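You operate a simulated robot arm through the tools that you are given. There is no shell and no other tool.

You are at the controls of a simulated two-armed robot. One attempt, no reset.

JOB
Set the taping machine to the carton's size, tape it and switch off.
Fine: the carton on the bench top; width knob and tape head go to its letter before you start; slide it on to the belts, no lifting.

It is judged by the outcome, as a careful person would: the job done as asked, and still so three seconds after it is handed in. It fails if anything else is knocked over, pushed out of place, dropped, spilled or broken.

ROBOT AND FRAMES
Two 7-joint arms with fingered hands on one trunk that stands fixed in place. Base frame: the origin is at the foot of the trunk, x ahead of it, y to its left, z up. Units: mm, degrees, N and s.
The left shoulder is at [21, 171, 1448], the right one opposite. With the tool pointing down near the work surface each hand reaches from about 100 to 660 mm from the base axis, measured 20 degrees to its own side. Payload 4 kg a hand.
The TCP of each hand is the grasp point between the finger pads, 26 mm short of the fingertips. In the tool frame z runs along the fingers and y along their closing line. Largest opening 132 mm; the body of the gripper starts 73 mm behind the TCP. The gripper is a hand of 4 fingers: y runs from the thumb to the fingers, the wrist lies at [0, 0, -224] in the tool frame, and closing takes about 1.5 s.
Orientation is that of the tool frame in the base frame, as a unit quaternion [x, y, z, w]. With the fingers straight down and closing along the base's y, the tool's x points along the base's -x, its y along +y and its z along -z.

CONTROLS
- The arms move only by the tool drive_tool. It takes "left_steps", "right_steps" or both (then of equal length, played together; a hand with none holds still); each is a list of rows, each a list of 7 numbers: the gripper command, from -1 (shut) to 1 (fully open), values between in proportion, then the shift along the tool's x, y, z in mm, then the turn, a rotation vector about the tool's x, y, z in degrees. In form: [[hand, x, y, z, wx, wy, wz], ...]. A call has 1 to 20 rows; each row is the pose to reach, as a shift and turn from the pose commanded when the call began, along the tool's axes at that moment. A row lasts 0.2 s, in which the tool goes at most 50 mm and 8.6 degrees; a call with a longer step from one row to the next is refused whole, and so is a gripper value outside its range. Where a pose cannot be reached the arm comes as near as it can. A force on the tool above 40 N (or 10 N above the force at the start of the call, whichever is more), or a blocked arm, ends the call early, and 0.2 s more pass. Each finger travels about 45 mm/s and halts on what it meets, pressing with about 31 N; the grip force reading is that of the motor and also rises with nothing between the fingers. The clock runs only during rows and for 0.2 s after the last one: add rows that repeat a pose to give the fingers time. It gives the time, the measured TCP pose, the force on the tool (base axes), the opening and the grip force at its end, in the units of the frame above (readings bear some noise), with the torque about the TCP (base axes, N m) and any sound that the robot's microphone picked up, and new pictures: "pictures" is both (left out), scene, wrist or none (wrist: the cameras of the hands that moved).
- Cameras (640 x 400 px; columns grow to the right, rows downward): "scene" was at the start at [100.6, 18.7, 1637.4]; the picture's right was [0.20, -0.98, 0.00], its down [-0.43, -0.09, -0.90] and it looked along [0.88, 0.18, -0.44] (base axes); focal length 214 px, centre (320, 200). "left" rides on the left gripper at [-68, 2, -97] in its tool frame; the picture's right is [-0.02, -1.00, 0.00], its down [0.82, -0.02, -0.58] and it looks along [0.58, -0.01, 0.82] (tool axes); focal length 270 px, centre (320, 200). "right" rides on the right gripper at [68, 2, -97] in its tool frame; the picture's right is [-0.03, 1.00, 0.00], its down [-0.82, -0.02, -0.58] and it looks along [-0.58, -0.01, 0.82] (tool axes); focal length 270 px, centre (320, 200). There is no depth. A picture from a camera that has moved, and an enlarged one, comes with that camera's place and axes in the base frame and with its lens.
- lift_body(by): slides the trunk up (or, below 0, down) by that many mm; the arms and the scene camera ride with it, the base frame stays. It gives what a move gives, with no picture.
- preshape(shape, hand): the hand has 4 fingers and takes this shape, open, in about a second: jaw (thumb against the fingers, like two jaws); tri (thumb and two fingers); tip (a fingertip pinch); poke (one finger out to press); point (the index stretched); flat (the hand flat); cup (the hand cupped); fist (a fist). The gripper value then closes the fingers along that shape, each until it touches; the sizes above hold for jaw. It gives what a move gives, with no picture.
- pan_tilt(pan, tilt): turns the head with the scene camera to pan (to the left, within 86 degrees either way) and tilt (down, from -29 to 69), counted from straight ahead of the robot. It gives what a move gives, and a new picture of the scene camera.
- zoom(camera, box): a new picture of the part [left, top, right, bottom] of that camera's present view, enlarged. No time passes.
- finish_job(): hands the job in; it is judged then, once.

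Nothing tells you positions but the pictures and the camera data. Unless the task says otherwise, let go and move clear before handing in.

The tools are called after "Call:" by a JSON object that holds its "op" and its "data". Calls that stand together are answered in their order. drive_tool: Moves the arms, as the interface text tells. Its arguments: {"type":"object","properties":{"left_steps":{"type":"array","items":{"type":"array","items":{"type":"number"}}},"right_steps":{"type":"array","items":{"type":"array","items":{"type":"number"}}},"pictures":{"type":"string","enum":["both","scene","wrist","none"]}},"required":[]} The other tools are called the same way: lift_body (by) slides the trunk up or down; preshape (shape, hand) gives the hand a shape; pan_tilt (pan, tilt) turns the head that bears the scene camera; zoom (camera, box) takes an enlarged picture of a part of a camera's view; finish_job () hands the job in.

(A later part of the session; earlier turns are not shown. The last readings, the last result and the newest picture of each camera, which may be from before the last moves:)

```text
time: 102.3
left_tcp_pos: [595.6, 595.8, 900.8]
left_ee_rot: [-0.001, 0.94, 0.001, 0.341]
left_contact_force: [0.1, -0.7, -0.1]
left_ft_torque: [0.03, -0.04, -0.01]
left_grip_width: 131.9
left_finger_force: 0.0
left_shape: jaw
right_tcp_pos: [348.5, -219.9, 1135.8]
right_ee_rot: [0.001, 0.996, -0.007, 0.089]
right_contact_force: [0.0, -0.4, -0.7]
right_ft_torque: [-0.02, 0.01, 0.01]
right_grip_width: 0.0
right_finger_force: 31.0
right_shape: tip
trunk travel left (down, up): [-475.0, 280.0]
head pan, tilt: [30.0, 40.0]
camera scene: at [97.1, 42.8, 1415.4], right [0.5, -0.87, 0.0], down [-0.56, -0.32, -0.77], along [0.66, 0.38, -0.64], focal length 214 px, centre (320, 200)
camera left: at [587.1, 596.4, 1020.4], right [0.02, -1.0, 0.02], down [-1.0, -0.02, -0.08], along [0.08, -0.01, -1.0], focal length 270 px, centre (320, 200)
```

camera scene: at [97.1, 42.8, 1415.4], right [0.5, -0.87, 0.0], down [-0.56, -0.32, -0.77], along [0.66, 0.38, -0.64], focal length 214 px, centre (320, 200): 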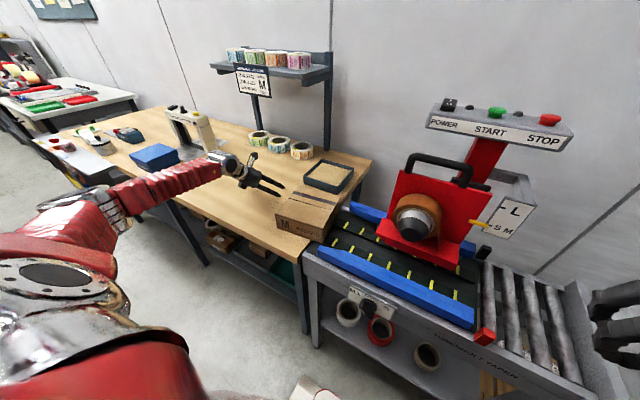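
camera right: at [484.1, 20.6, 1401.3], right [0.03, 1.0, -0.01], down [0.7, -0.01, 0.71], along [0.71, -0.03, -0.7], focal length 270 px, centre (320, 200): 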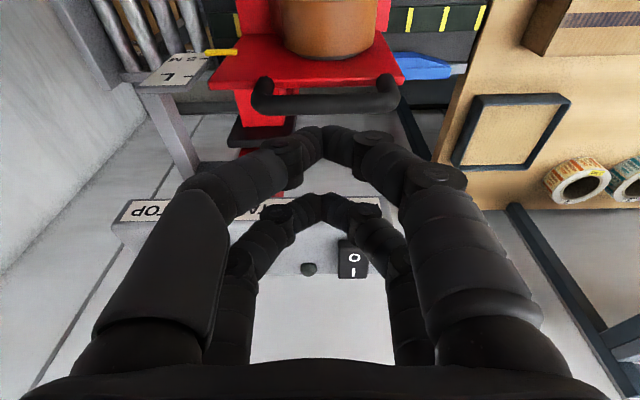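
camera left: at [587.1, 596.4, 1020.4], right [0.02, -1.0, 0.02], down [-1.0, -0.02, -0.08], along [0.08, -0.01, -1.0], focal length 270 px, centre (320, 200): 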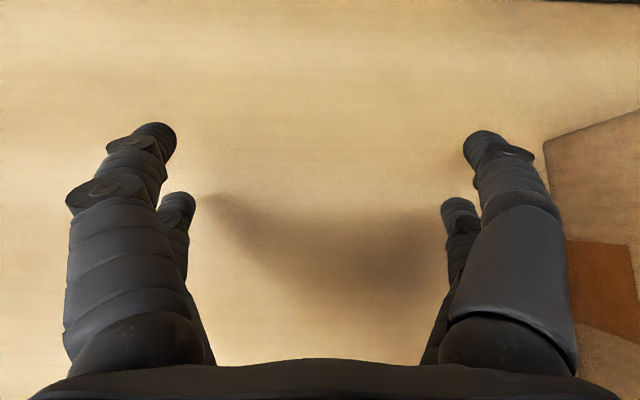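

Call:
{"op": "drive_tool", "data": {"left_steps": [[1, 12, -22, -1, 0, 0, 0], [1, 24, -45, -3, 0, 0, 0], [1, 24, -57, -3, 0, 0, 0], [1, 24, -67, -3, 0, 0, 0], [1, 24, -77, -3, 0, 0, 0], [1, 24, -87, -3, 0, 0, 0], [1, 24, -95, -3, 0, 0, 0]], "pictures": "both"}}

Call:
{"op": "zoom", "data": {"camera": "scene", "box": [220, 160, 420, 290]}}

```text
time: 103.9
left_tcp_pos: [576.3, 500.3, 887.4]
left_ee_rot: [-0.001, 0.94, 0.0, 0.341]
left_contact_force: [0.5, 1.8, 0.6]
left_ft_torque: [0.02, -0.01, 0.02]
left_grip_width: 131.9
left_finger_force: 0.1
left_shape: jaw
right_tcp_pos: [348.0, -220.1, 1135.9]
right_ee_rot: [0.002, 0.996, -0.008, 0.089]
right_contact_force: [0.5, -0.5, -0.1]
right_ft_torque: [0.01, 0.02, 0.02]
right_grip_width: 0.1
right_finger_force: 31.2
right_shape: tip
trunk travel left (down, up): [-475.0, 280.0]
head pan, tilt: [30.0, 40.0]
camera scene: at [97.2, 42.9, 1415.4], right [0.5, -0.87, 0.0], down [-0.56, -0.32, -0.77], along [0.66, 0.38, -0.64], focal length 214 px, centre (320, 200)
camera left: at [567.0, 502.7, 1006.8], right [0.02, -1.0, 0.02], down [-1.0, -0.02, -0.08], along [0.08, -0.01, -1.0], focal length 270 px, centre (320, 200)
```

scene: 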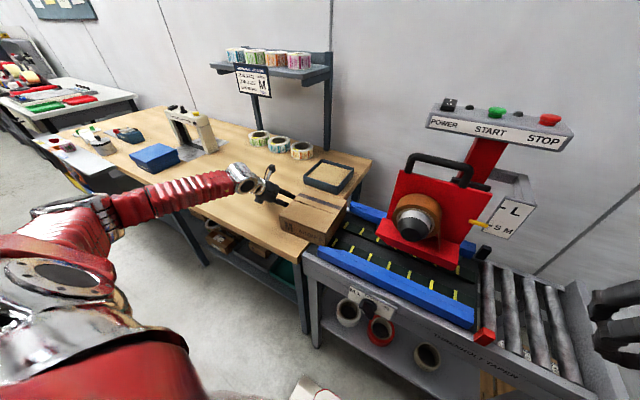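
left: 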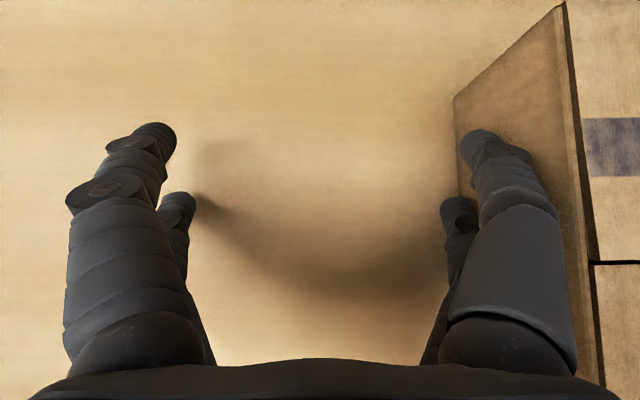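

```text
3.08 times, centred on (320, 225) of scene
camera zoom: at [97.2, 42.9, 1415.4], right [0.5, -0.87, 0.0], down [-0.56, -0.32, -0.77], along [0.66, 0.38, -0.64], focal length 660 px, centre (320, 123)
```

zoom: 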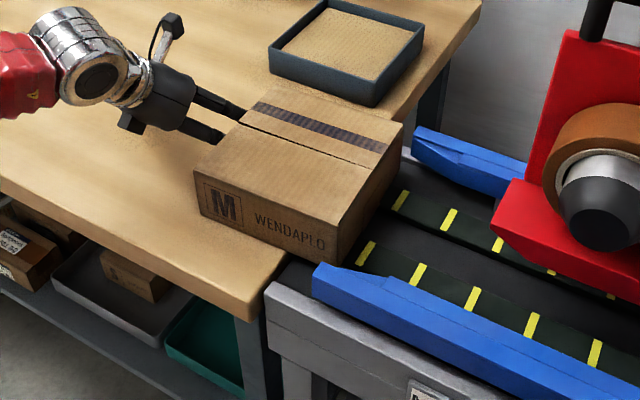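

The carton is now square and entering the guides, centred to within about 3 mm. I'll keep pushing.

Call:
{"op": "drive_tool", "data": {"left_steps": [[1, 0, -8, 0, 0, 0, 0], [1, 0.5, -16, -0.4, 0, 0, 0], [1, 0.8, -24, -0.6, 0, 0, 0], [1, 1, -32, -0.8, 0, 0, 0], [1, 1.3, -40, -1.1, 0, 0, 0]], "pictures": "both"}}

Call:
{"op": "zoom", "data": {"camera": "scene", "box": [220, 160, 420, 290]}}

```text
time: 105.1
left_tcp_pos: [573.1, 459.6, 889.2]
left_ee_rot: [-0.001, 0.94, 0.0, 0.342]
left_contact_force: [0.7, 2.8, 1.5]
left_ft_torque: [0.01, -0.05, 0.05]
left_grip_width: 132.0
left_finger_force: 0.1
left_shape: jaw
right_tcp_pos: [347.5, -220.3, 1135.6]
right_ee_rot: [0.002, 0.996, -0.007, 0.089]
right_contact_force: [0.6, -0.3, -0.1]
right_ft_torque: [0.02, 0.0, 0.02]
right_grip_width: 0.1
right_finger_force: 30.8
right_shape: tip
trunk travel left (down, up): [-475.0, 280.0]
head pan, tilt: [30.0, 40.0]
camera scene: at [97.1, 43.0, 1415.4], right [0.5, -0.87, 0.0], down [-0.56, -0.32, -0.77], along [0.66, 0.38, -0.64], focal length 214 px, centre (320, 200)
camera left: at [564.5, 462.4, 1007.3], right [0.02, -1.0, 0.02], down [-1.0, -0.02, -0.08], along [0.08, -0.01, -1.0], focal length 270 px, centre (320, 200)
```

scene: 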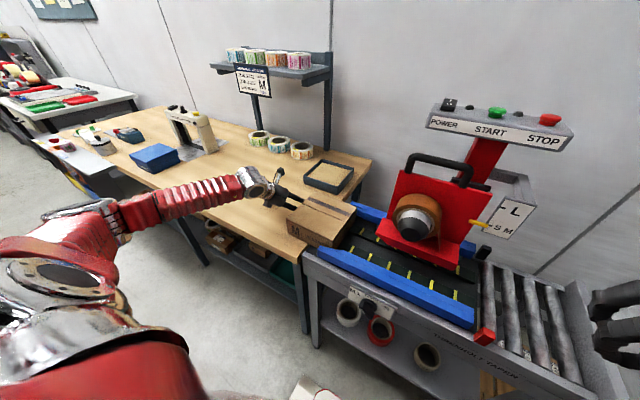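
left: 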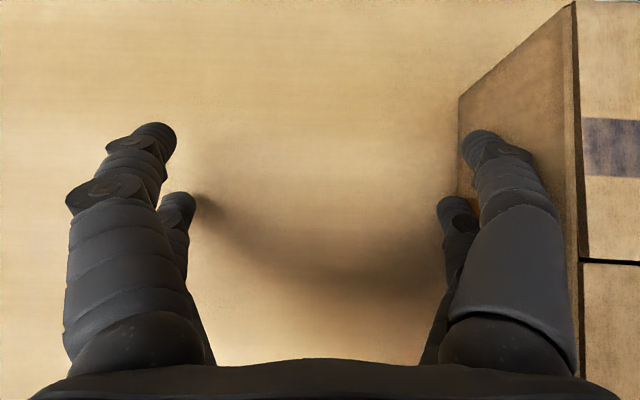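

```text
3.08 times, centred on (320, 225) of scene
camera zoom: at [97.1, 43.0, 1415.4], right [0.5, -0.87, 0.0], down [-0.56, -0.32, -0.77], along [0.66, 0.38, -0.64], focal length 660 px, centre (320, 123)
```

zoom: 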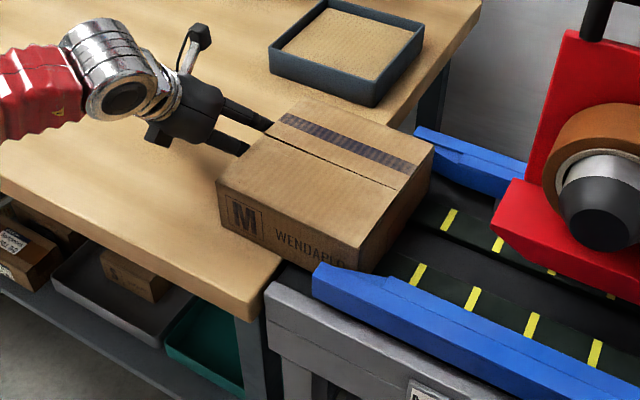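

Call:
{"op": "drive_tool", "data": {"left_steps": [[1, 0, -8, 0, 0, 0, 0], [1, 0, -16, 0, 0, 0, 0], [1, 0, -24, 0, 0, 0, 0], [1, 0, -32, 0, 0, 0, 0], [1, 0, -40, 0, 0, 0, 0]], "pictures": "both"}}

Call:
{"op": "zoom", "data": {"camera": "scene", "box": [220, 160, 420, 290]}}

```text
time: 106.3
left_tcp_pos: [574.4, 419.3, 887.8]
left_ee_rot: [-0.001, 0.94, 0.001, 0.341]
left_contact_force: [0.4, 0.9, -1.0]
left_ft_torque: [0.08, 0.02, 0.07]
left_grip_width: 131.4
left_finger_force: 0.1
left_shape: jaw
right_tcp_pos: [349.0, -219.2, 1136.8]
right_ee_rot: [0.001, 0.996, -0.006, 0.089]
right_contact_force: [-0.6, -0.4, 0.7]
right_ft_torque: [0.0, 0.02, -0.02]
right_grip_width: 0.1
right_finger_force: 31.4
right_shape: tip
trunk travel left (down, up): [-475.0, 280.0]
head pan, tilt: [30.0, 40.0]
camera scene: at [97.3, 42.9, 1415.4], right [0.5, -0.87, 0.0], down [-0.56, -0.32, -0.77], along [0.66, 0.38, -0.64], focal length 214 px, centre (320, 200)
camera left: at [564.8, 422.3, 1007.0], right [0.02, -1.0, 0.02], down [-1.0, -0.02, -0.08], along [0.08, -0.02, -1.0], focal length 270 px, centre (320, 200)
```

scene: 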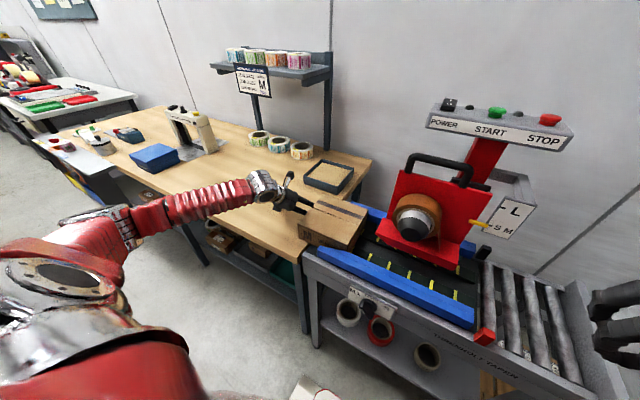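
left: 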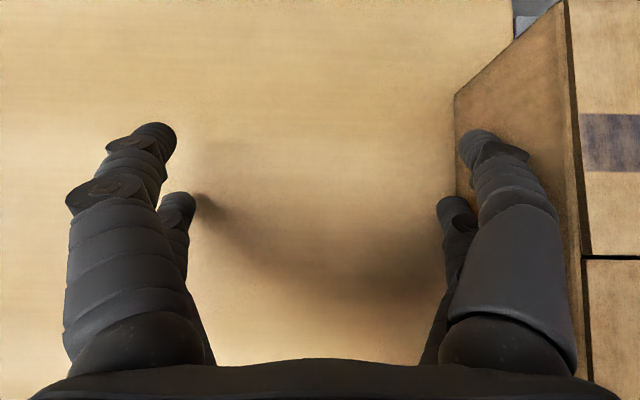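

```text
3.08 times, centred on (320, 225) of scene
camera zoom: at [97.3, 42.9, 1415.4], right [0.5, -0.87, 0.0], down [-0.56, -0.32, -0.77], along [0.66, 0.38, -0.64], focal length 660 px, centre (320, 123)
```

zoom: 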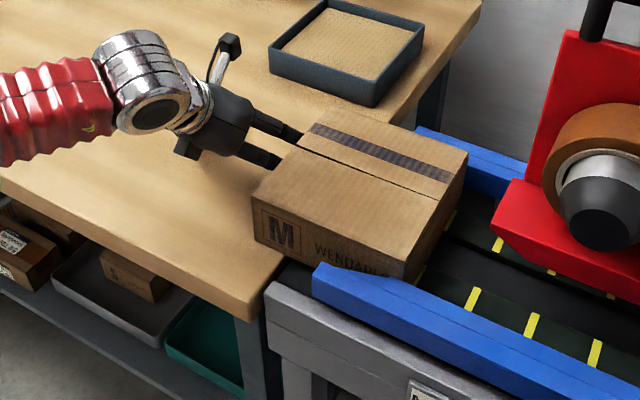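

Call:
{"op": "drive_tool", "data": {"left_steps": [[1, 0, -6, 0, 0, 0, 0], [1, 0, -12, 0, 0, 0, 0], [1, 0, -12, 0, 0, 0, 0], [1, 0, 10, 0, 0, 0, 0], [1, 0, 40, -20, 0, 0, 0], [1, 0, 80, -40, 0, 0, 0], [1, 0, 110, -70, 0, 0, 0], [1, 10, 130, -110, 0, 0, 0]], "pictures": "both"}}

Call:
{"op": "zoom", "data": {"camera": "scene", "box": [220, 160, 420, 290]}}

```text
time: 108.1
left_tcp_pos: [495.2, 548.5, 966.2]
left_ee_rot: [0.001, 0.94, 0.0, 0.342]
left_contact_force: [-0.6, -0.8, -0.3]
left_ft_torque: [0.01, 0.0, 0.0]
left_grip_width: 131.8
left_finger_force: 0.0
left_shape: jaw
right_tcp_pos: [347.7, -220.8, 1137.4]
right_ee_rot: [0.001, 0.996, -0.007, 0.09]
right_contact_force: [-0.4, 0.0, -0.2]
right_ft_torque: [0.03, -0.03, 0.04]
right_grip_width: 0.1
right_finger_force: 30.9
right_shape: tip
trunk travel left (down, up): [-475.0, 280.0]
head pan, tilt: [30.0, 40.0]
camera scene: at [95.8, 42.0, 1415.6], right [0.5, -0.87, 0.0], down [-0.56, -0.32, -0.77], along [0.66, 0.38, -0.64], focal length 214 px, centre (320, 200)
camera left: at [485.7, 549.7, 1084.7], right [0.02, -1.0, 0.02], down [-1.0, -0.02, -0.08], along [0.08, -0.01, -1.0], focal length 270 px, centre (320, 200)
```

scene: 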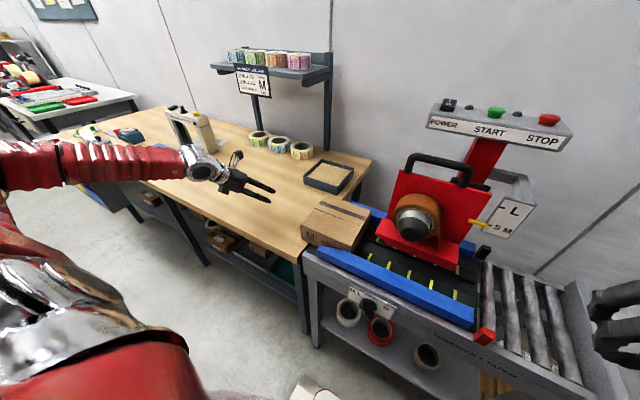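
left: 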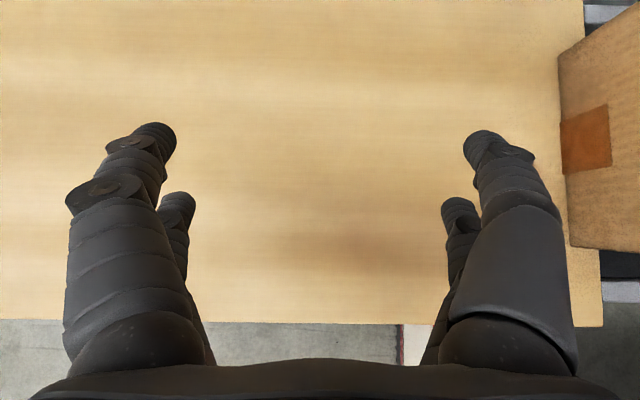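

```text
3.08 times, centred on (320, 225) of scene
camera zoom: at [95.8, 42.0, 1415.6], right [0.5, -0.87, 0.0], down [-0.56, -0.32, -0.77], along [0.66, 0.38, -0.64], focal length 660 px, centre (320, 123)
```

zoom: 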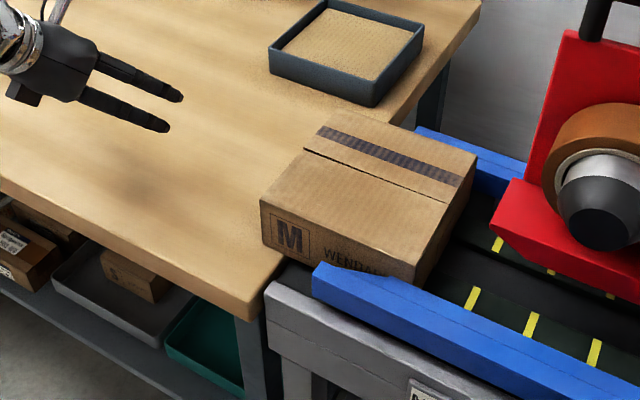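

The carton now sits between the guides, mostly on the belts. I'll check the scale and dial again from this angle before powering up.

Call:
{"op": "pan_tilt", "data": {"pan": 0, "tilt": 35}}

Call:
{"op": "zoom", "data": {"camera": "scene", "box": [340, 170, 400, 225]}}

Call:
{"op": "zoom", "data": {"camera": "scene", "box": [180, 200, 400, 340]}}

Call:
{"op": "zoom", "data": {"camera": "scene", "box": [280, 110, 400, 170]}}

```text
time: 109.1
left_tcp_pos: [497.2, 547.5, 965.5]
left_ee_rot: [-0.001, 0.94, 0.0, 0.341]
left_contact_force: [-0.4, 0.2, -1.2]
left_ft_torque: [-0.03, 0.0, -0.01]
left_grip_width: 132.1
left_finger_force: 0.0
left_shape: jaw
right_tcp_pos: [348.6, -220.5, 1136.0]
right_ee_rot: [0.002, 0.996, -0.007, 0.09]
right_contact_force: [-0.1, 0.3, 0.2]
right_ft_torque: [-0.02, 0.02, 0.01]
right_grip_width: 0.0
right_finger_force: 30.3
right_shape: tip
trunk travel left (down, up): [-475.0, 280.0]
head pan, tilt: [0.0, 35.0]
camera scene: at [111.4, 0.5, 1422.9], right [0.0, -1.0, 0.0], down [-0.57, 0.0, -0.82], along [0.82, 0.0, -0.57], focal length 214 px, centre (320, 200)
```

scene: 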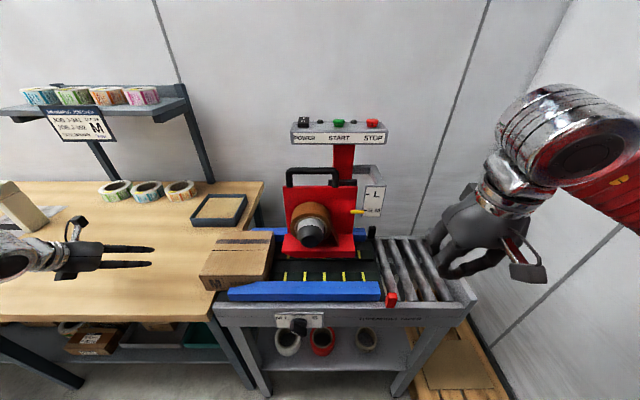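

```text
7.27 times, centred on (370, 198) of scene
camera zoom: at [111.4, 0.5, 1422.9], right [0.0, -1.0, 0.0], down [-0.57, 0.0, -0.82], along [0.82, 0.0, -0.57], focal length 1560 px, centre (-44, 218)
```

zoom: 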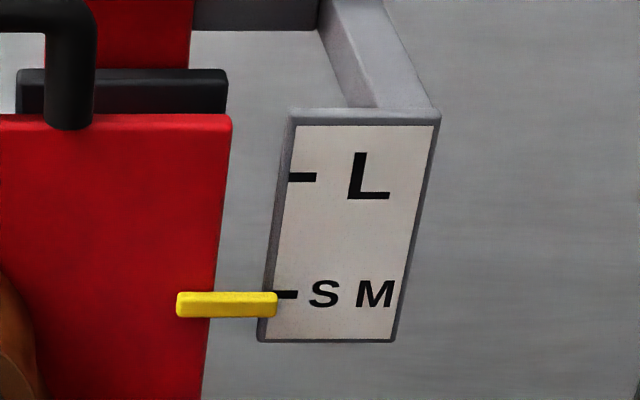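

```text
2.86 times, centred on (290, 270) of scene
camera zoom: at [111.4, 0.5, 1422.9], right [0.0, -1.0, 0.0], down [-0.57, 0.0, -0.82], along [0.82, 0.0, -0.57], focal length 613 px, centre (406, 0)
```

zoom: 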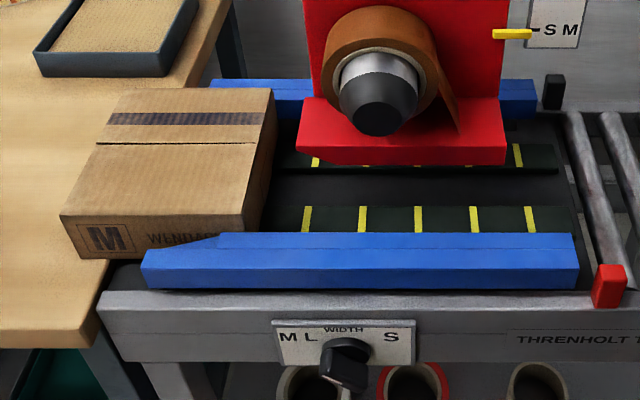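

```text
5.33 times, centred on (340, 140) of scene
camera zoom: at [111.4, 0.5, 1422.9], right [0.0, -1.0, 0.0], down [-0.57, 0.0, -0.82], along [0.82, 0.0, -0.57], focal length 1144 px, centre (213, 520)
```

zoom: 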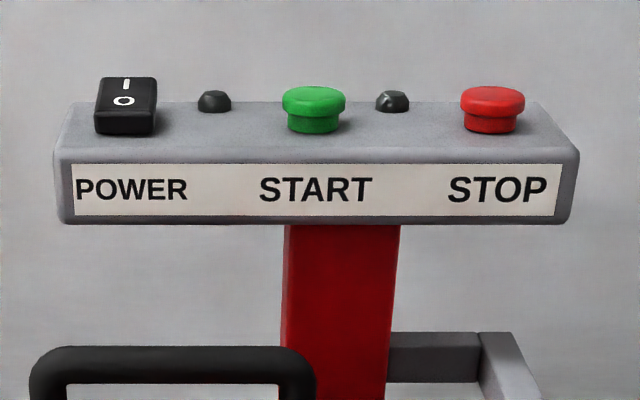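

The pointer agrees with S M from this angle too, and the dial is at M L. Now the power: I'll raise the trunk and bring the right hand towards the panel, pitched forward so that only its nearer fingertips lead.

Call:
{"op": "lift_body", "data": {"by": 230}}

Call:
{"op": "drive_tool", "data": {"right_steps": [[-1, -40, 20, -3, 0, 0, 0], [-1, -80, 40, -6, 0, 0, 0], [-1, -120, 65, -10, 0, 0, 0], [-1, -160, 90, -15, 0, 0, 0]], "pictures": "both"}}

```text
time: 111.5
left_tcp_pos: [494.5, 550.1, 1195.9]
left_ee_rot: [0.0, 0.94, 0.0, 0.341]
left_contact_force: [-0.2, -0.3, 0.6]
left_ft_torque: [0.04, 0.01, 0.01]
left_grip_width: 131.8
left_finger_force: 0.1
left_shape: jaw
right_tcp_pos: [348.2, -219.1, 1366.2]
right_ee_rot: [0.001, 0.996, -0.007, 0.089]
right_contact_force: [0.2, -0.7, -0.5]
right_ft_torque: [0.02, 0.01, -0.01]
right_grip_width: 0.3
right_finger_force: 30.5
right_shape: tip
trunk travel left (down, up): [-705.0, 50.0]
head pan, tilt: [0.0, 35.0]
```

```text
time: 112.5
left_tcp_pos: [496.6, 552.6, 1196.1]
left_ee_rot: [0.0, 0.94, -0.001, 0.341]
left_contact_force: [0.9, -0.5, -0.3]
left_ft_torque: [-0.01, -0.03, 0.0]
left_grip_width: 132.0
left_finger_force: 0.0
left_shape: jaw
right_tcp_pos: [505.6, -127.9, 1406.8]
right_ee_rot: [0.002, 0.996, -0.008, 0.088]
right_contact_force: [0.0, 0.5, -0.3]
right_ft_torque: [-0.04, 0.04, 0.03]
right_grip_width: 0.0
right_finger_force: 31.2
right_shape: tip
trunk travel left (down, up): [-705.0, 50.0]
head pan, tilt: [0.0, 35.0]
camera scene: at [100.5, 2.2, 1653.3], right [0.0, -1.0, 0.0], down [-0.58, 0.0, -0.82], along [0.82, 0.0, -0.58], focal length 214 px, centre (320, 200)
camera right: at [420.7, -125.4, 1489.9], right [0.03, 1.0, -0.01], down [0.7, -0.01, 0.71], along [0.71, -0.03, -0.7], focal length 270 px, centre (320, 200)
```

scene: 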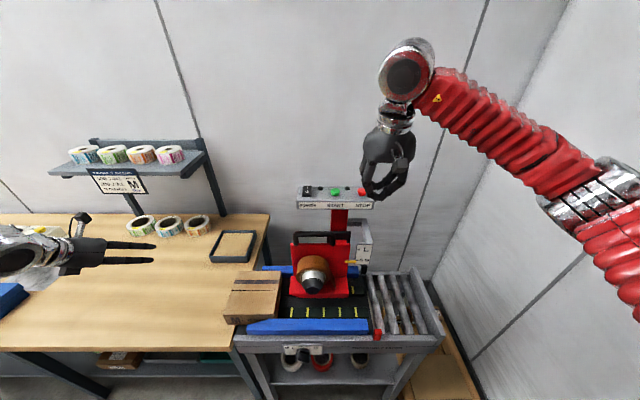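
right: 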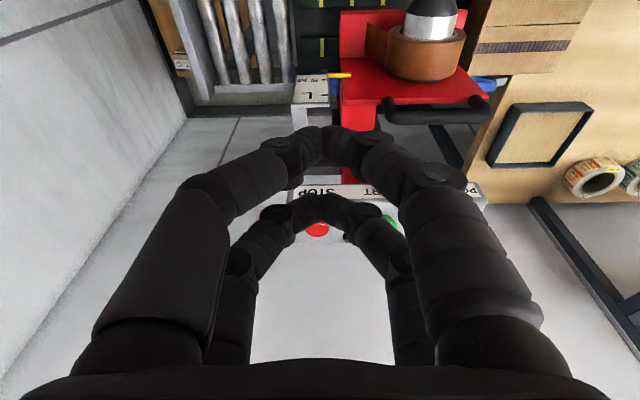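

Call:
{"op": "drive_tool", "data": {"right_steps": [[-1, -20, 30, 4, 0, -6, 0], [-1, -42, 62, 8, 0, -12, 0], [-1, -62, 94, 12, 0, -18, 0]], "pictures": "none"}}

Call:
{"op": "drive_tool", "data": {"right_steps": [[-1, -15, 25, 10, 0, -4, 0], [-1, -30, 50, 20, 0, -8, 0], [-1, -38, 76, 30, 0, -12, 0]], "pictures": "both"}}

```text
time: 113.3
left_tcp_pos: [496.1, 553.0, 1194.8]
left_ee_rot: [-0.001, 0.94, 0.0, 0.341]
left_contact_force: [-0.6, 0.8, 0.2]
left_ft_torque: [-0.05, 0.0, 0.0]
left_grip_width: 132.0
left_finger_force: 0.0
left_shape: jaw
right_tcp_pos: [567.0, -34.9, 1406.6]
right_ee_rot: [0.0, 0.97, -0.007, 0.244]
right_contact_force: [-0.7, 1.3, -0.6]
right_ft_torque: [-0.03, -0.02, -0.04]
right_grip_width: 0.2
right_finger_force: 30.8
right_shape: tip
trunk travel left (down, up): [-705.0, 50.0]
head pan, tilt: [0.0, 35.0]
```

```text
time: 114.1
left_tcp_pos: [496.2, 550.1, 1196.0]
left_ee_rot: [0.0, 0.94, 0.0, 0.342]
left_contact_force: [0.2, 0.1, 0.3]
left_ft_torque: [-0.03, 0.01, 0.02]
left_grip_width: 131.8
left_finger_force: 0.1
left_shape: jaw
right_tcp_pos: [615.8, 40.7, 1395.2]
right_ee_rot: [0.0, 0.939, -0.007, 0.344]
right_contact_force: [-0.3, 0.2, 0.3]
right_ft_torque: [-0.01, 0.01, -0.03]
right_grip_width: 0.3
right_finger_force: 30.9
right_shape: tip
trunk travel left (down, up): [-705.0, 50.0]
head pan, tilt: [0.0, 35.0]
camera scene: at [98.9, 1.5, 1653.5], right [0.0, -1.0, 0.0], down [-0.57, 0.0, -0.82], along [0.82, 0.0, -0.57], focal length 214 px, centre (320, 200)
camera right: at [499.6, 43.6, 1425.8], right [0.02, 1.0, 0.0], down [0.25, -0.01, 0.97], along [0.97, -0.02, -0.25], focal length 270 px, centre (320, 200)
```

scene: 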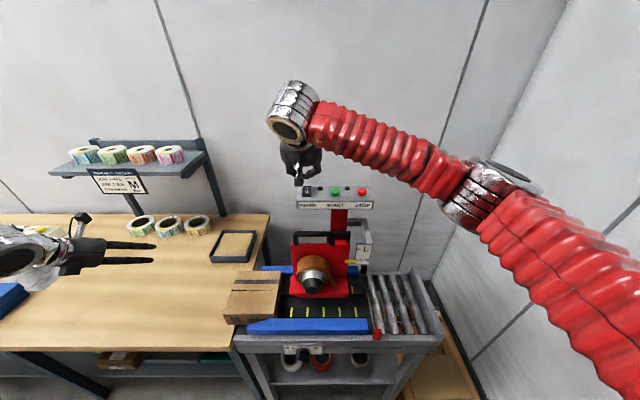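
right: 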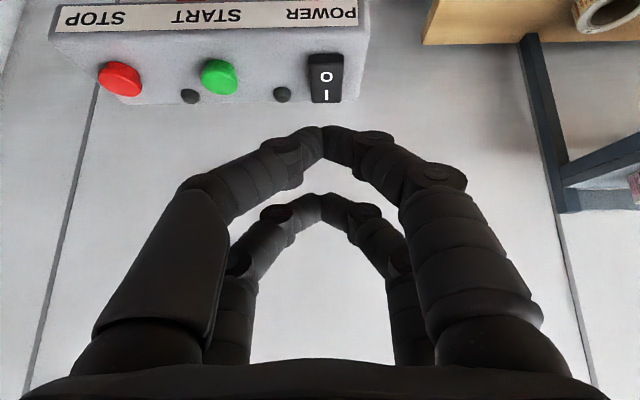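

I have the panel in close view now. I'll zoom in to fix the rocker switch's position from both cameras.

Call:
{"op": "zoom", "data": {"camera": "scene", "box": [290, 175, 385, 225]}}

Call:
{"op": "zoom", "data": {"camera": "right", "box": [40, 0, 400, 150]}}

```text
6.74 times, centred on (338, 200) of scene
camera zoom: at [98.9, 1.5, 1653.5], right [0.0, -1.0, 0.0], down [-0.57, 0.0, -0.82], along [0.82, 0.0, -0.57], focal length 1445 px, centre (202, 200)
```

zoom: 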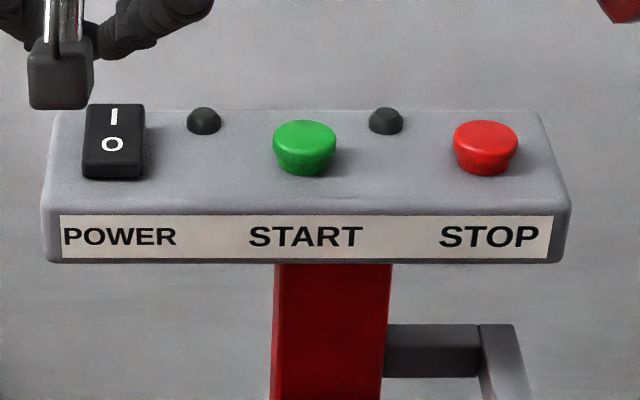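

```text
1.78 times, centred on (220, 75) of right
camera zoom: at [499.6, 43.6, 1425.8], right [0.02, 1.0, 0.0], down [0.25, -0.01, 0.97], along [0.97, -0.02, -0.25], focal length 480 px, centre (498, 422)
```

zoom: 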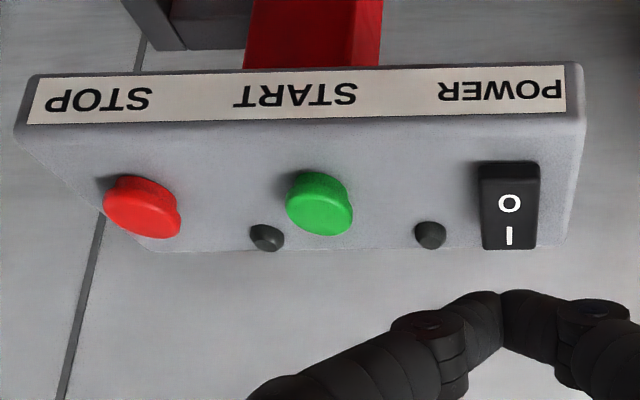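

Call:
{"op": "drive_tool", "data": {"right_steps": [[-1, -10, 1, 39, 0, 0, 0], [-1, -20, 2, 78, 0, 0, 0], [-1, -31, 3, 116, 0, 0, 0]], "pictures": "both"}}

Call:
{"op": "zoom", "data": {"camera": "right", "box": [140, 0, 460, 200]}}

Call:
{"op": "zoom", "data": {"camera": "scene", "box": [280, 165, 385, 225]}}

```text
time: 114.9
left_tcp_pos: [495.9, 551.6, 1196.0]
left_ee_rot: [-0.001, 0.94, 0.0, 0.341]
left_contact_force: [0.1, 0.2, -0.4]
left_ft_torque: [0.01, -0.04, -0.01]
left_grip_width: 131.8
left_finger_force: 0.2
left_shape: jaw
right_tcp_pos: [712.6, 40.1, 1326.9]
right_ee_rot: [-0.001, 0.939, -0.007, 0.344]
right_contact_force: [1.2, -0.3, 0.3]
right_ft_torque: [-0.02, 0.01, 0.0]
right_grip_width: 0.1
right_finger_force: 31.5
right_shape: tip
trunk travel left (down, up): [-705.0, 50.0]
head pan, tilt: [0.0, 35.0]
camera scene: at [99.5, 0.9, 1653.4], right [0.0, -1.0, 0.0], down [-0.57, 0.0, -0.82], along [0.82, 0.0, -0.57], focal length 214 px, centre (320, 200)
camera right: at [597.8, 43.6, 1356.3], right [0.02, 1.0, 0.0], down [0.25, -0.01, 0.97], along [0.97, -0.02, -0.25], focal length 270 px, centre (320, 200)
```

scene: 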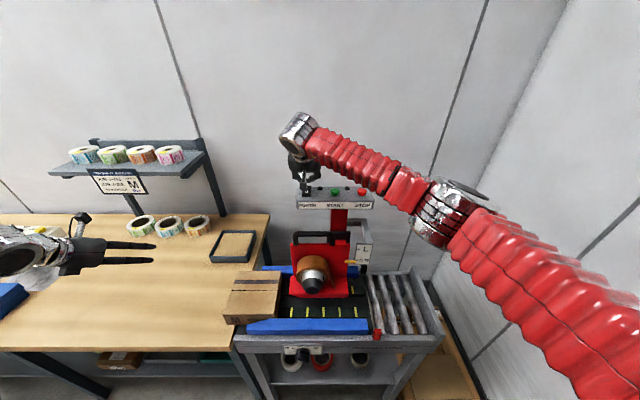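
right: 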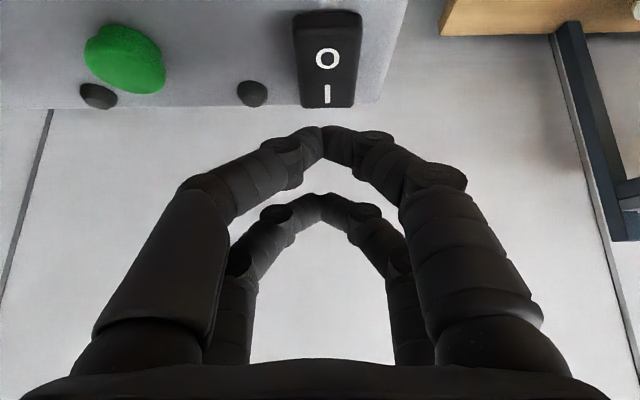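

```text
2.00 times, centred on (300, 100) of right
camera zoom: at [597.8, 43.6, 1356.3], right [0.02, 1.0, 0.0], down [0.25, -0.01, 0.97], along [0.97, -0.02, -0.25], focal length 541 px, centre (360, 400)
```

zoom: 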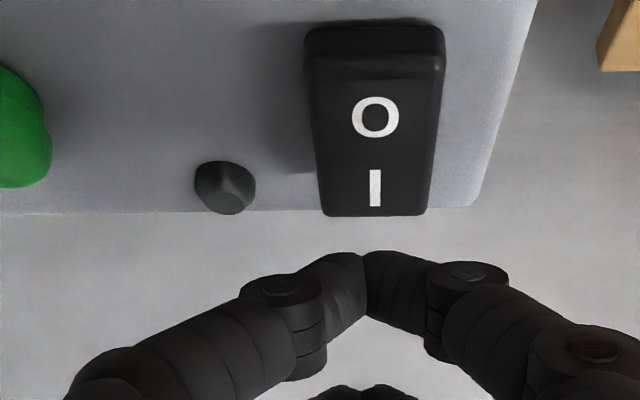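

```text
6.10 times, centred on (332, 195) of scene
camera zoom: at [99.5, 0.9, 1653.4], right [0.0, -1.0, 0.0], down [-0.57, 0.0, -0.82], along [0.82, 0.0, -0.57], focal length 1307 px, centre (244, 230)
```

zoom: 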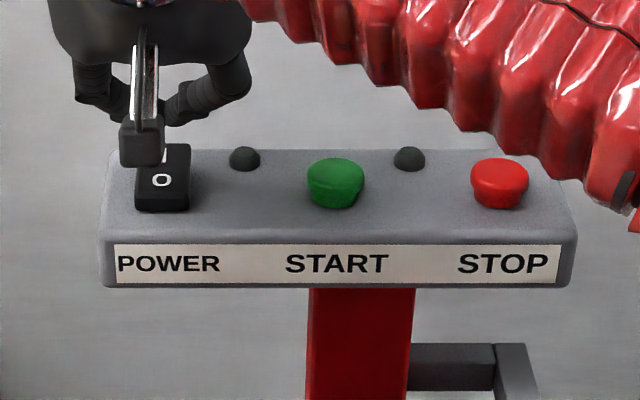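

The near fingertips are right above the "I" half of the rocker. I'll press down gently.

Call:
{"op": "drive_tool", "data": {"right_steps": [[-1, 7.7, 3, 9.2, 0, 0, 0], [-1, 11.6, 3, 13.8, 0, 0, 0], [-1, 14.1, 3, 16.9, 0, 0, 0], [-1, 16.7, 3, 19.9, 0, 0, 0]], "pictures": "wrist"}}

Call:
{"op": "zoom", "data": {"camera": "scene", "box": [280, 165, 385, 225]}}

```text
time: 115.9
left_tcp_pos: [495.3, 550.1, 1195.9]
left_ee_rot: [0.0, 0.94, 0.001, 0.342]
left_contact_force: [0.2, 0.7, -0.2]
left_ft_torque: [0.0, 0.02, 0.0]
left_grip_width: 131.8
left_finger_force: 0.1
left_shape: jaw
right_tcp_pos: [714.7, 43.4, 1302.2]
right_ee_rot: [-0.001, 0.939, -0.007, 0.344]
right_contact_force: [1.2, 0.0, 4.7]
right_ft_torque: [0.0, 0.01, 0.02]
right_grip_width: 0.2
right_finger_force: 31.3
right_shape: tip
trunk travel left (down, up): [-705.0, 50.0]
head pan, tilt: [0.0, 35.0]
camera right: at [598.4, 46.3, 1332.6], right [0.02, 1.0, 0.0], down [0.25, -0.01, 0.97], along [0.97, -0.02, -0.25], focal length 270 px, centre (320, 200)
```

right: 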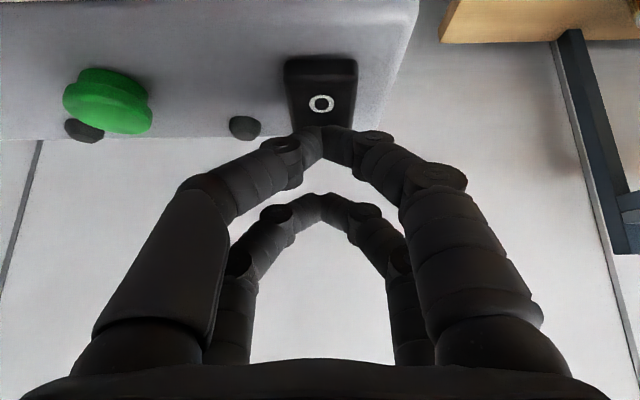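

```text
6.10 times, centred on (332, 195) of scene
camera zoom: at [98.1, 0.3, 1653.6], right [0.0, -1.0, 0.0], down [-0.57, 0.0, -0.82], along [0.82, 0.0, -0.57], focal length 1307 px, centre (244, 230)
```

zoom: 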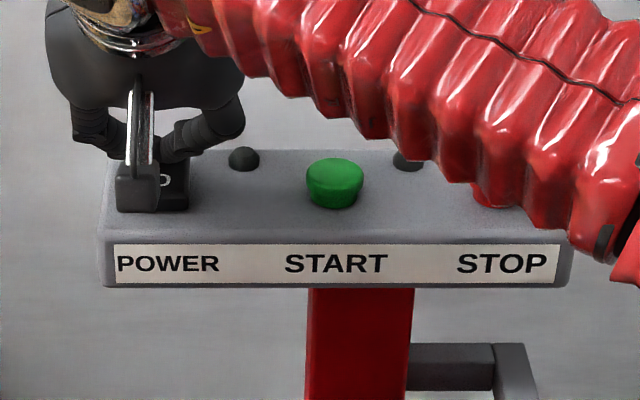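

Contact is made at about 5 N. I'll press a little further.

Call:
{"op": "drive_tool", "data": {"right_steps": [[-1, 1.3, 0, 1.5, 0, 0, 0], [-1, 2.6, 0, 3.1, 0, 0, 0], [-1, 3.9, 0, 4.6, 0, 0, 0], [-1, 5.1, 0, 6.1, 0, 0, 0], [-1, 5.1, 0, 6.1, 0, 0, 0]], "pictures": "wrist"}}

```text
time: 117.1
left_tcp_pos: [492.5, 549.9, 1198.1]
left_ee_rot: [-0.001, 0.939, 0.0, 0.343]
left_contact_force: [-0.4, 0.2, -0.7]
left_ft_torque: [0.0, -0.02, 0.0]
left_grip_width: 131.9
left_finger_force: 0.0
left_shape: jaw
right_tcp_pos: [712.4, 44.8, 1301.3]
right_ee_rot: [-0.001, 0.937, -0.006, 0.35]
right_contact_force: [4.8, 3.5, 36.7]
right_ft_torque: [0.13, -0.18, 0.01]
right_grip_width: 0.0
right_finger_force: 31.6
right_shape: tip
trunk travel left (down, up): [-705.0, 50.0]
head pan, tilt: [0.0, 35.0]
camera right: at [596.2, 46.9, 1329.9], right [0.02, 1.0, 0.0], down [0.24, -0.01, 0.97], along [0.97, -0.02, -0.24], focal length 270 px, centre (320, 200)
```

right: 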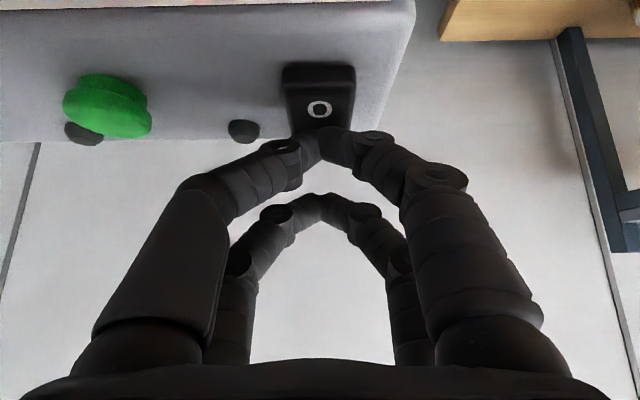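

Call:
{"op": "drive_tool", "data": {"right_steps": [[-1, -6, 0, -8, 0, 0, 0], [-1, -20, 0, -24, 0, 0, 0], [-1, -32, 0, -38, 0, 0, 0]], "pictures": "both"}}

Call:
{"op": "zoom", "data": {"camera": "right", "box": [40, 0, 400, 200]}}

Call:
{"op": "zoom", "data": {"camera": "scene", "box": [280, 165, 385, 225]}}

```text
time: 117.9
left_tcp_pos: [496.1, 550.9, 1195.3]
left_ee_rot: [0.0, 0.94, 0.0, 0.342]
left_contact_force: [0.0, 0.6, 0.3]
left_ft_torque: [0.0, -0.01, -0.04]
left_grip_width: 131.8
left_finger_force: 0.1
left_shape: jaw
right_tcp_pos: [712.7, 44.3, 1341.8]
right_ee_rot: [0.0, 0.939, -0.008, 0.343]
right_contact_force: [0.1, -0.7, 0.1]
right_ft_torque: [-0.01, -0.02, -0.03]
right_grip_width: 0.0
right_finger_force: 31.2
right_shape: tip
trunk travel left (down, up): [-705.0, 50.0]
head pan, tilt: [0.0, 35.0]
camera scene: at [97.9, 0.7, 1653.4], right [0.0, -1.0, 0.0], down [-0.57, 0.0, -0.82], along [0.82, 0.0, -0.57], focal length 214 px, centre (320, 200)
camera right: at [597.4, 47.1, 1372.0], right [0.02, 1.0, 0.0], down [0.25, -0.01, 0.97], along [0.97, -0.02, -0.25], focal length 270 px, centre (320, 200)
```

scene: 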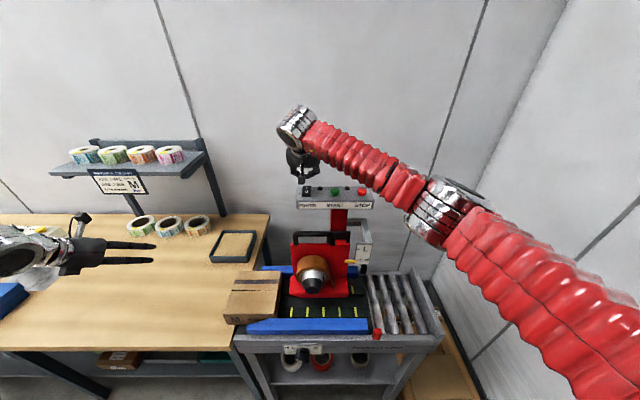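
right: 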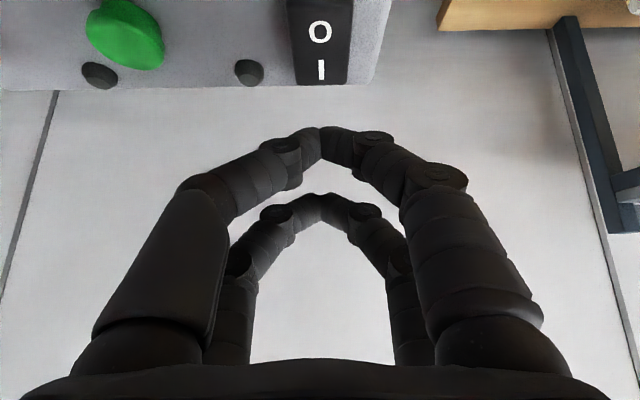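

```text
1.78 times, centred on (220, 100) of right
camera zoom: at [597.4, 47.1, 1372.0], right [0.02, 1.0, 0.0], down [0.25, -0.01, 0.97], along [0.97, -0.02, -0.25], focal length 480 px, centre (498, 378)
```

zoom: 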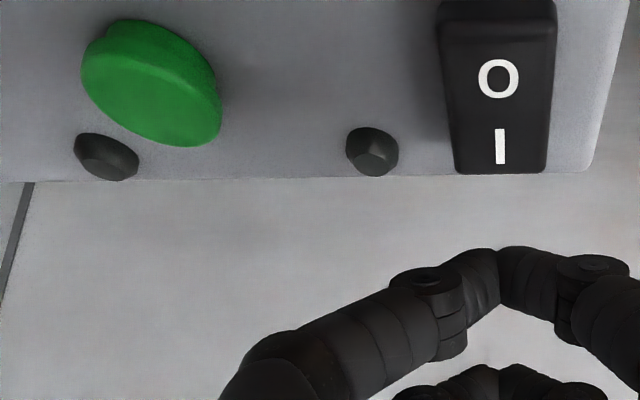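

```text
6.10 times, centred on (332, 195) of scene
camera zoom: at [97.9, 0.7, 1653.4], right [0.0, -1.0, 0.0], down [-0.57, 0.0, -0.82], along [0.82, 0.0, -0.57], focal length 1307 px, centre (244, 230)
```

zoom: 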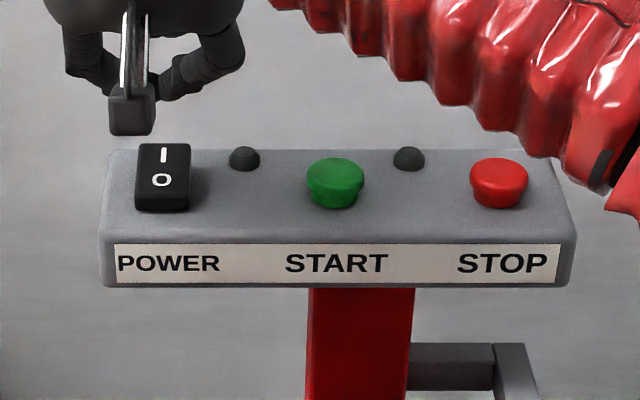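

The switch hasn't tipped: the fingertip was too close to its pivot. I'll press 11 mm further back, at the far end of the "I" half.

Call:
{"op": "drive_tool", "data": {"right_steps": [[-1, 0, 0, 15, 0, 0, 0], [-1, 7.3, 0, 26.6, 0, 0, 0], [-1, 14.3, 0, 35, 0, 0, 0], [-1, 16.9, 0, 38, 0, 0, 0], [-1, 19.5, 0, 41.1, 0, 0, 0], [-1, 22.1, 0, 44.2, 0, 0, 0]], "pictures": "wrist"}}

Call:
{"op": "zoom", "data": {"camera": "right", "box": [140, 20, 440, 220]}}

```text
time: 119.3
left_tcp_pos: [494.8, 550.5, 1196.3]
left_ee_rot: [-0.001, 0.94, 0.001, 0.342]
left_contact_force: [0.6, -0.5, -0.3]
left_ft_torque: [0.0, 0.05, 0.01]
left_grip_width: 132.1
left_finger_force: 0.0
left_shape: jaw
right_tcp_pos: [725.4, 45.5, 1300.3]
right_ee_rot: [-0.002, 0.937, -0.004, 0.349]
right_contact_force: [5.9, -0.6, 22.2]
right_ft_torque: [0.03, -0.21, -0.01]
right_grip_width: 0.0
right_finger_force: 31.0
right_shape: tip
trunk travel left (down, up): [-705.0, 50.0]
head pan, tilt: [0.0, 35.0]
heard: click
camera right: at [609.7, 46.6, 1328.8], right [0.02, 1.0, 0.01], down [0.24, -0.01, 0.97], along [0.97, -0.02, -0.24], focal length 270 px, centre (320, 200)
```

right: 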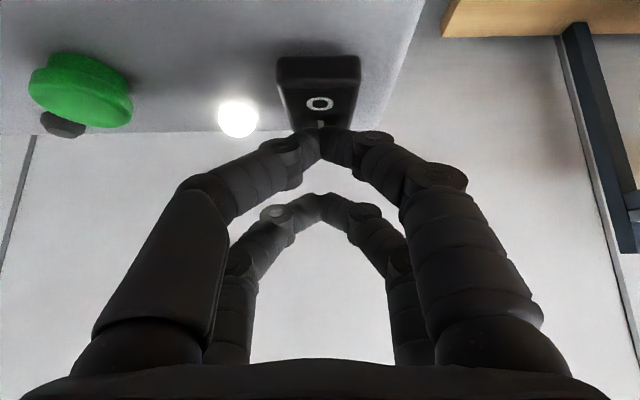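

```text
2.00 times, centred on (290, 120) of right
camera zoom: at [609.7, 46.6, 1328.8], right [0.02, 1.0, 0.01], down [0.24, -0.01, 0.97], along [0.97, -0.02, -0.24], focal length 541 px, centre (380, 360)
```

zoom: 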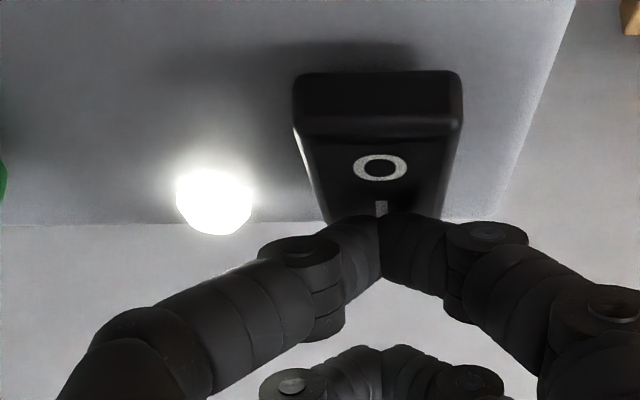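

The switch clicked and the power lamp is lit. Next I lift off and move over START.

Call:
{"op": "drive_tool", "data": {"right_steps": [[-1, -13, 0, -15, 0, 0, 0], [-1, -29, 0, -35, 0, 0, 0], [-1, -18, -30, -44, 0, 0, 0], [-1, -8, -62, -52, 0, 0, 0], [-1, -8, -95, -52, 0, 0, 0]], "pictures": "both"}}

Call:
{"op": "zoom", "data": {"camera": "right", "box": [140, 0, 540, 220]}}

```text
time: 120.5
left_tcp_pos: [496.0, 548.9, 1196.8]
left_ee_rot: [0.0, 0.94, 0.001, 0.341]
left_contact_force: [0.5, 0.3, -0.2]
left_ft_torque: [0.0, 0.02, 0.02]
left_grip_width: 131.8
left_finger_force: 0.0
left_shape: jaw
right_tcp_pos: [697.2, -52.4, 1342.6]
right_ee_rot: [-0.001, 0.939, -0.006, 0.343]
right_contact_force: [-0.5, -0.6, -0.1]
right_ft_torque: [-0.01, 0.0, 0.01]
right_grip_width: 0.1
right_finger_force: 31.3
right_shape: tip
trunk travel left (down, up): [-705.0, 50.0]
head pan, tilt: [0.0, 35.0]
camera scene: at [98.7, -1.4, 1653.5], right [0.0, -1.0, 0.0], down [-0.57, 0.0, -0.82], along [0.82, 0.0, -0.57], focal length 214 px, centre (320, 200)
camera right: at [581.6, -50.3, 1372.6], right [0.02, 1.0, 0.0], down [0.25, -0.01, 0.97], along [0.97, -0.02, -0.25], focal length 270 px, centre (320, 200)
```

scene: 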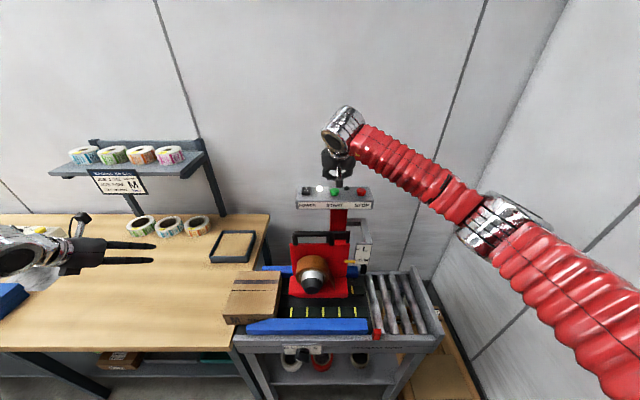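
right: 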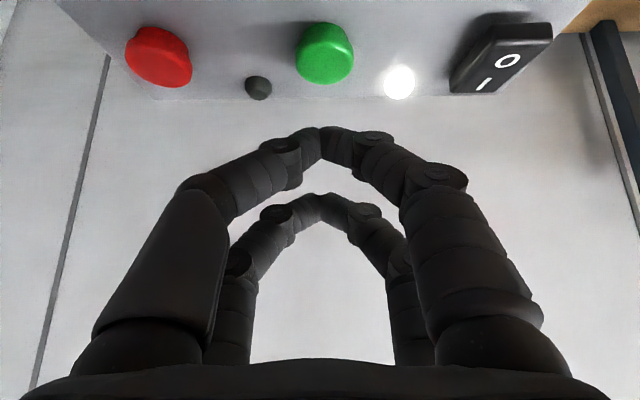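

```text
1.60 times, centred on (340, 110) of right
camera zoom: at [581.6, -50.3, 1372.6], right [0.02, 1.0, 0.0], down [0.25, -0.01, 0.97], along [0.97, -0.02, -0.25], focal length 432 px, centre (288, 344)
```

zoom: 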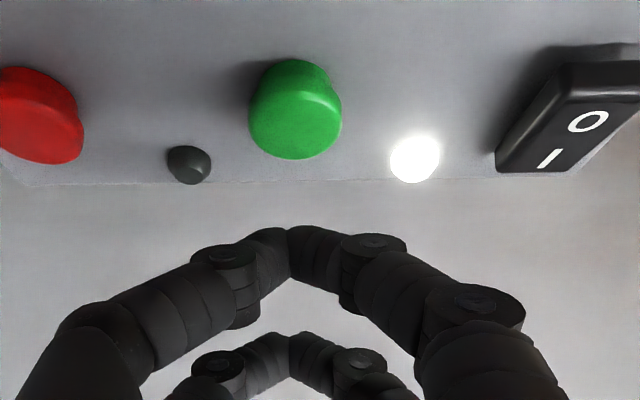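

START is right below the fingertips. The carton is in place and both arms are clear of its path, so I'll press START.

Call:
{"op": "drive_tool", "data": {"right_steps": [[-1, 13, 3, 15.5, 0, 0, 0], [-1, 21, 3, 25, 0, 0, 0], [-1, 24, 3, 28.5, 0, 0, 0], [-1, 26, 3, 31, 0, 0, 0]], "pictures": "none"}}

```text
time: 121.5
left_tcp_pos: [496.2, 550.0, 1196.2]
left_ee_rot: [-0.001, 0.94, 0.0, 0.341]
left_contact_force: [-0.2, -0.4, -0.4]
left_ft_torque: [-0.01, -0.02, -0.01]
left_grip_width: 131.9
left_finger_force: 0.0
left_shape: jaw
right_tcp_pos: [697.3, -49.1, 1301.2]
right_ee_rot: [0.0, 0.939, -0.008, 0.344]
right_contact_force: [0.3, -0.2, 1.3]
right_ft_torque: [0.0, 0.02, 0.0]
right_grip_width: 0.0
right_finger_force: 31.2
right_shape: tip
trunk travel left (down, up): [-705.0, 50.0]
head pan, tilt: [0.0, 35.0]
```

Call:
{"op": "drive_tool", "data": {"right_steps": [[-1, 1.9, 0, 2.3, 0, 0, 0], [-1, 3.2, 0, 3.8, 0, 0, 0], [-1, 4.5, 0, 5.4, 0, 0, 0]], "pictures": "both"}}

```text
time: 122.3
left_tcp_pos: [495.9, 550.1, 1196.3]
left_ee_rot: [0.0, 0.939, 0.0, 0.343]
left_contact_force: [0.6, 0.1, 0.8]
left_ft_torque: [0.0, -0.02, 0.01]
left_grip_width: 131.8
left_finger_force: 0.1
left_shape: jaw
right_tcp_pos: [696.3, -49.2, 1295.9]
right_ee_rot: [0.0, 0.939, -0.008, 0.345]
right_contact_force: [0.4, -0.8, 8.7]
right_ft_torque: [-0.05, -0.03, -0.01]
right_grip_width: 0.0
right_finger_force: 31.2
right_shape: tip
trunk travel left (down, up): [-705.0, 50.0]
head pan, tilt: [0.0, 35.0]
heard: click
camera scene: at [97.6, 0.3, 1653.6], right [0.0, -1.0, 0.0], down [-0.57, 0.0, -0.82], along [0.82, 0.0, -0.57], focal length 214 px, centre (320, 200)
camera right: at [582.1, -46.3, 1326.0], right [0.02, 1.0, 0.0], down [0.25, -0.01, 0.97], along [0.97, -0.02, -0.25], focal length 270 px, centre (320, 200)
```

scene: 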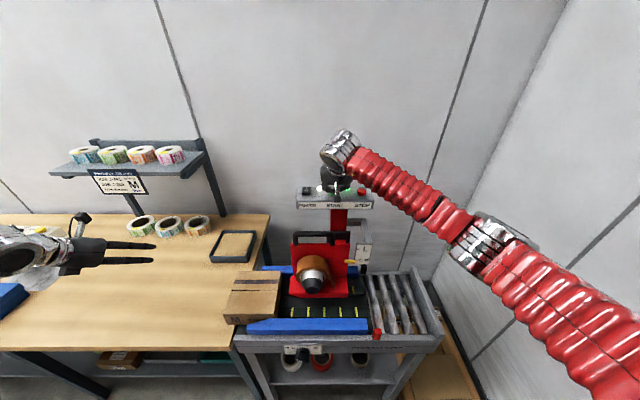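
right: 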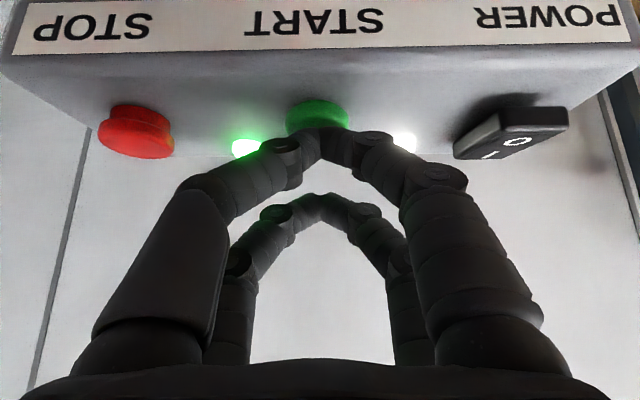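

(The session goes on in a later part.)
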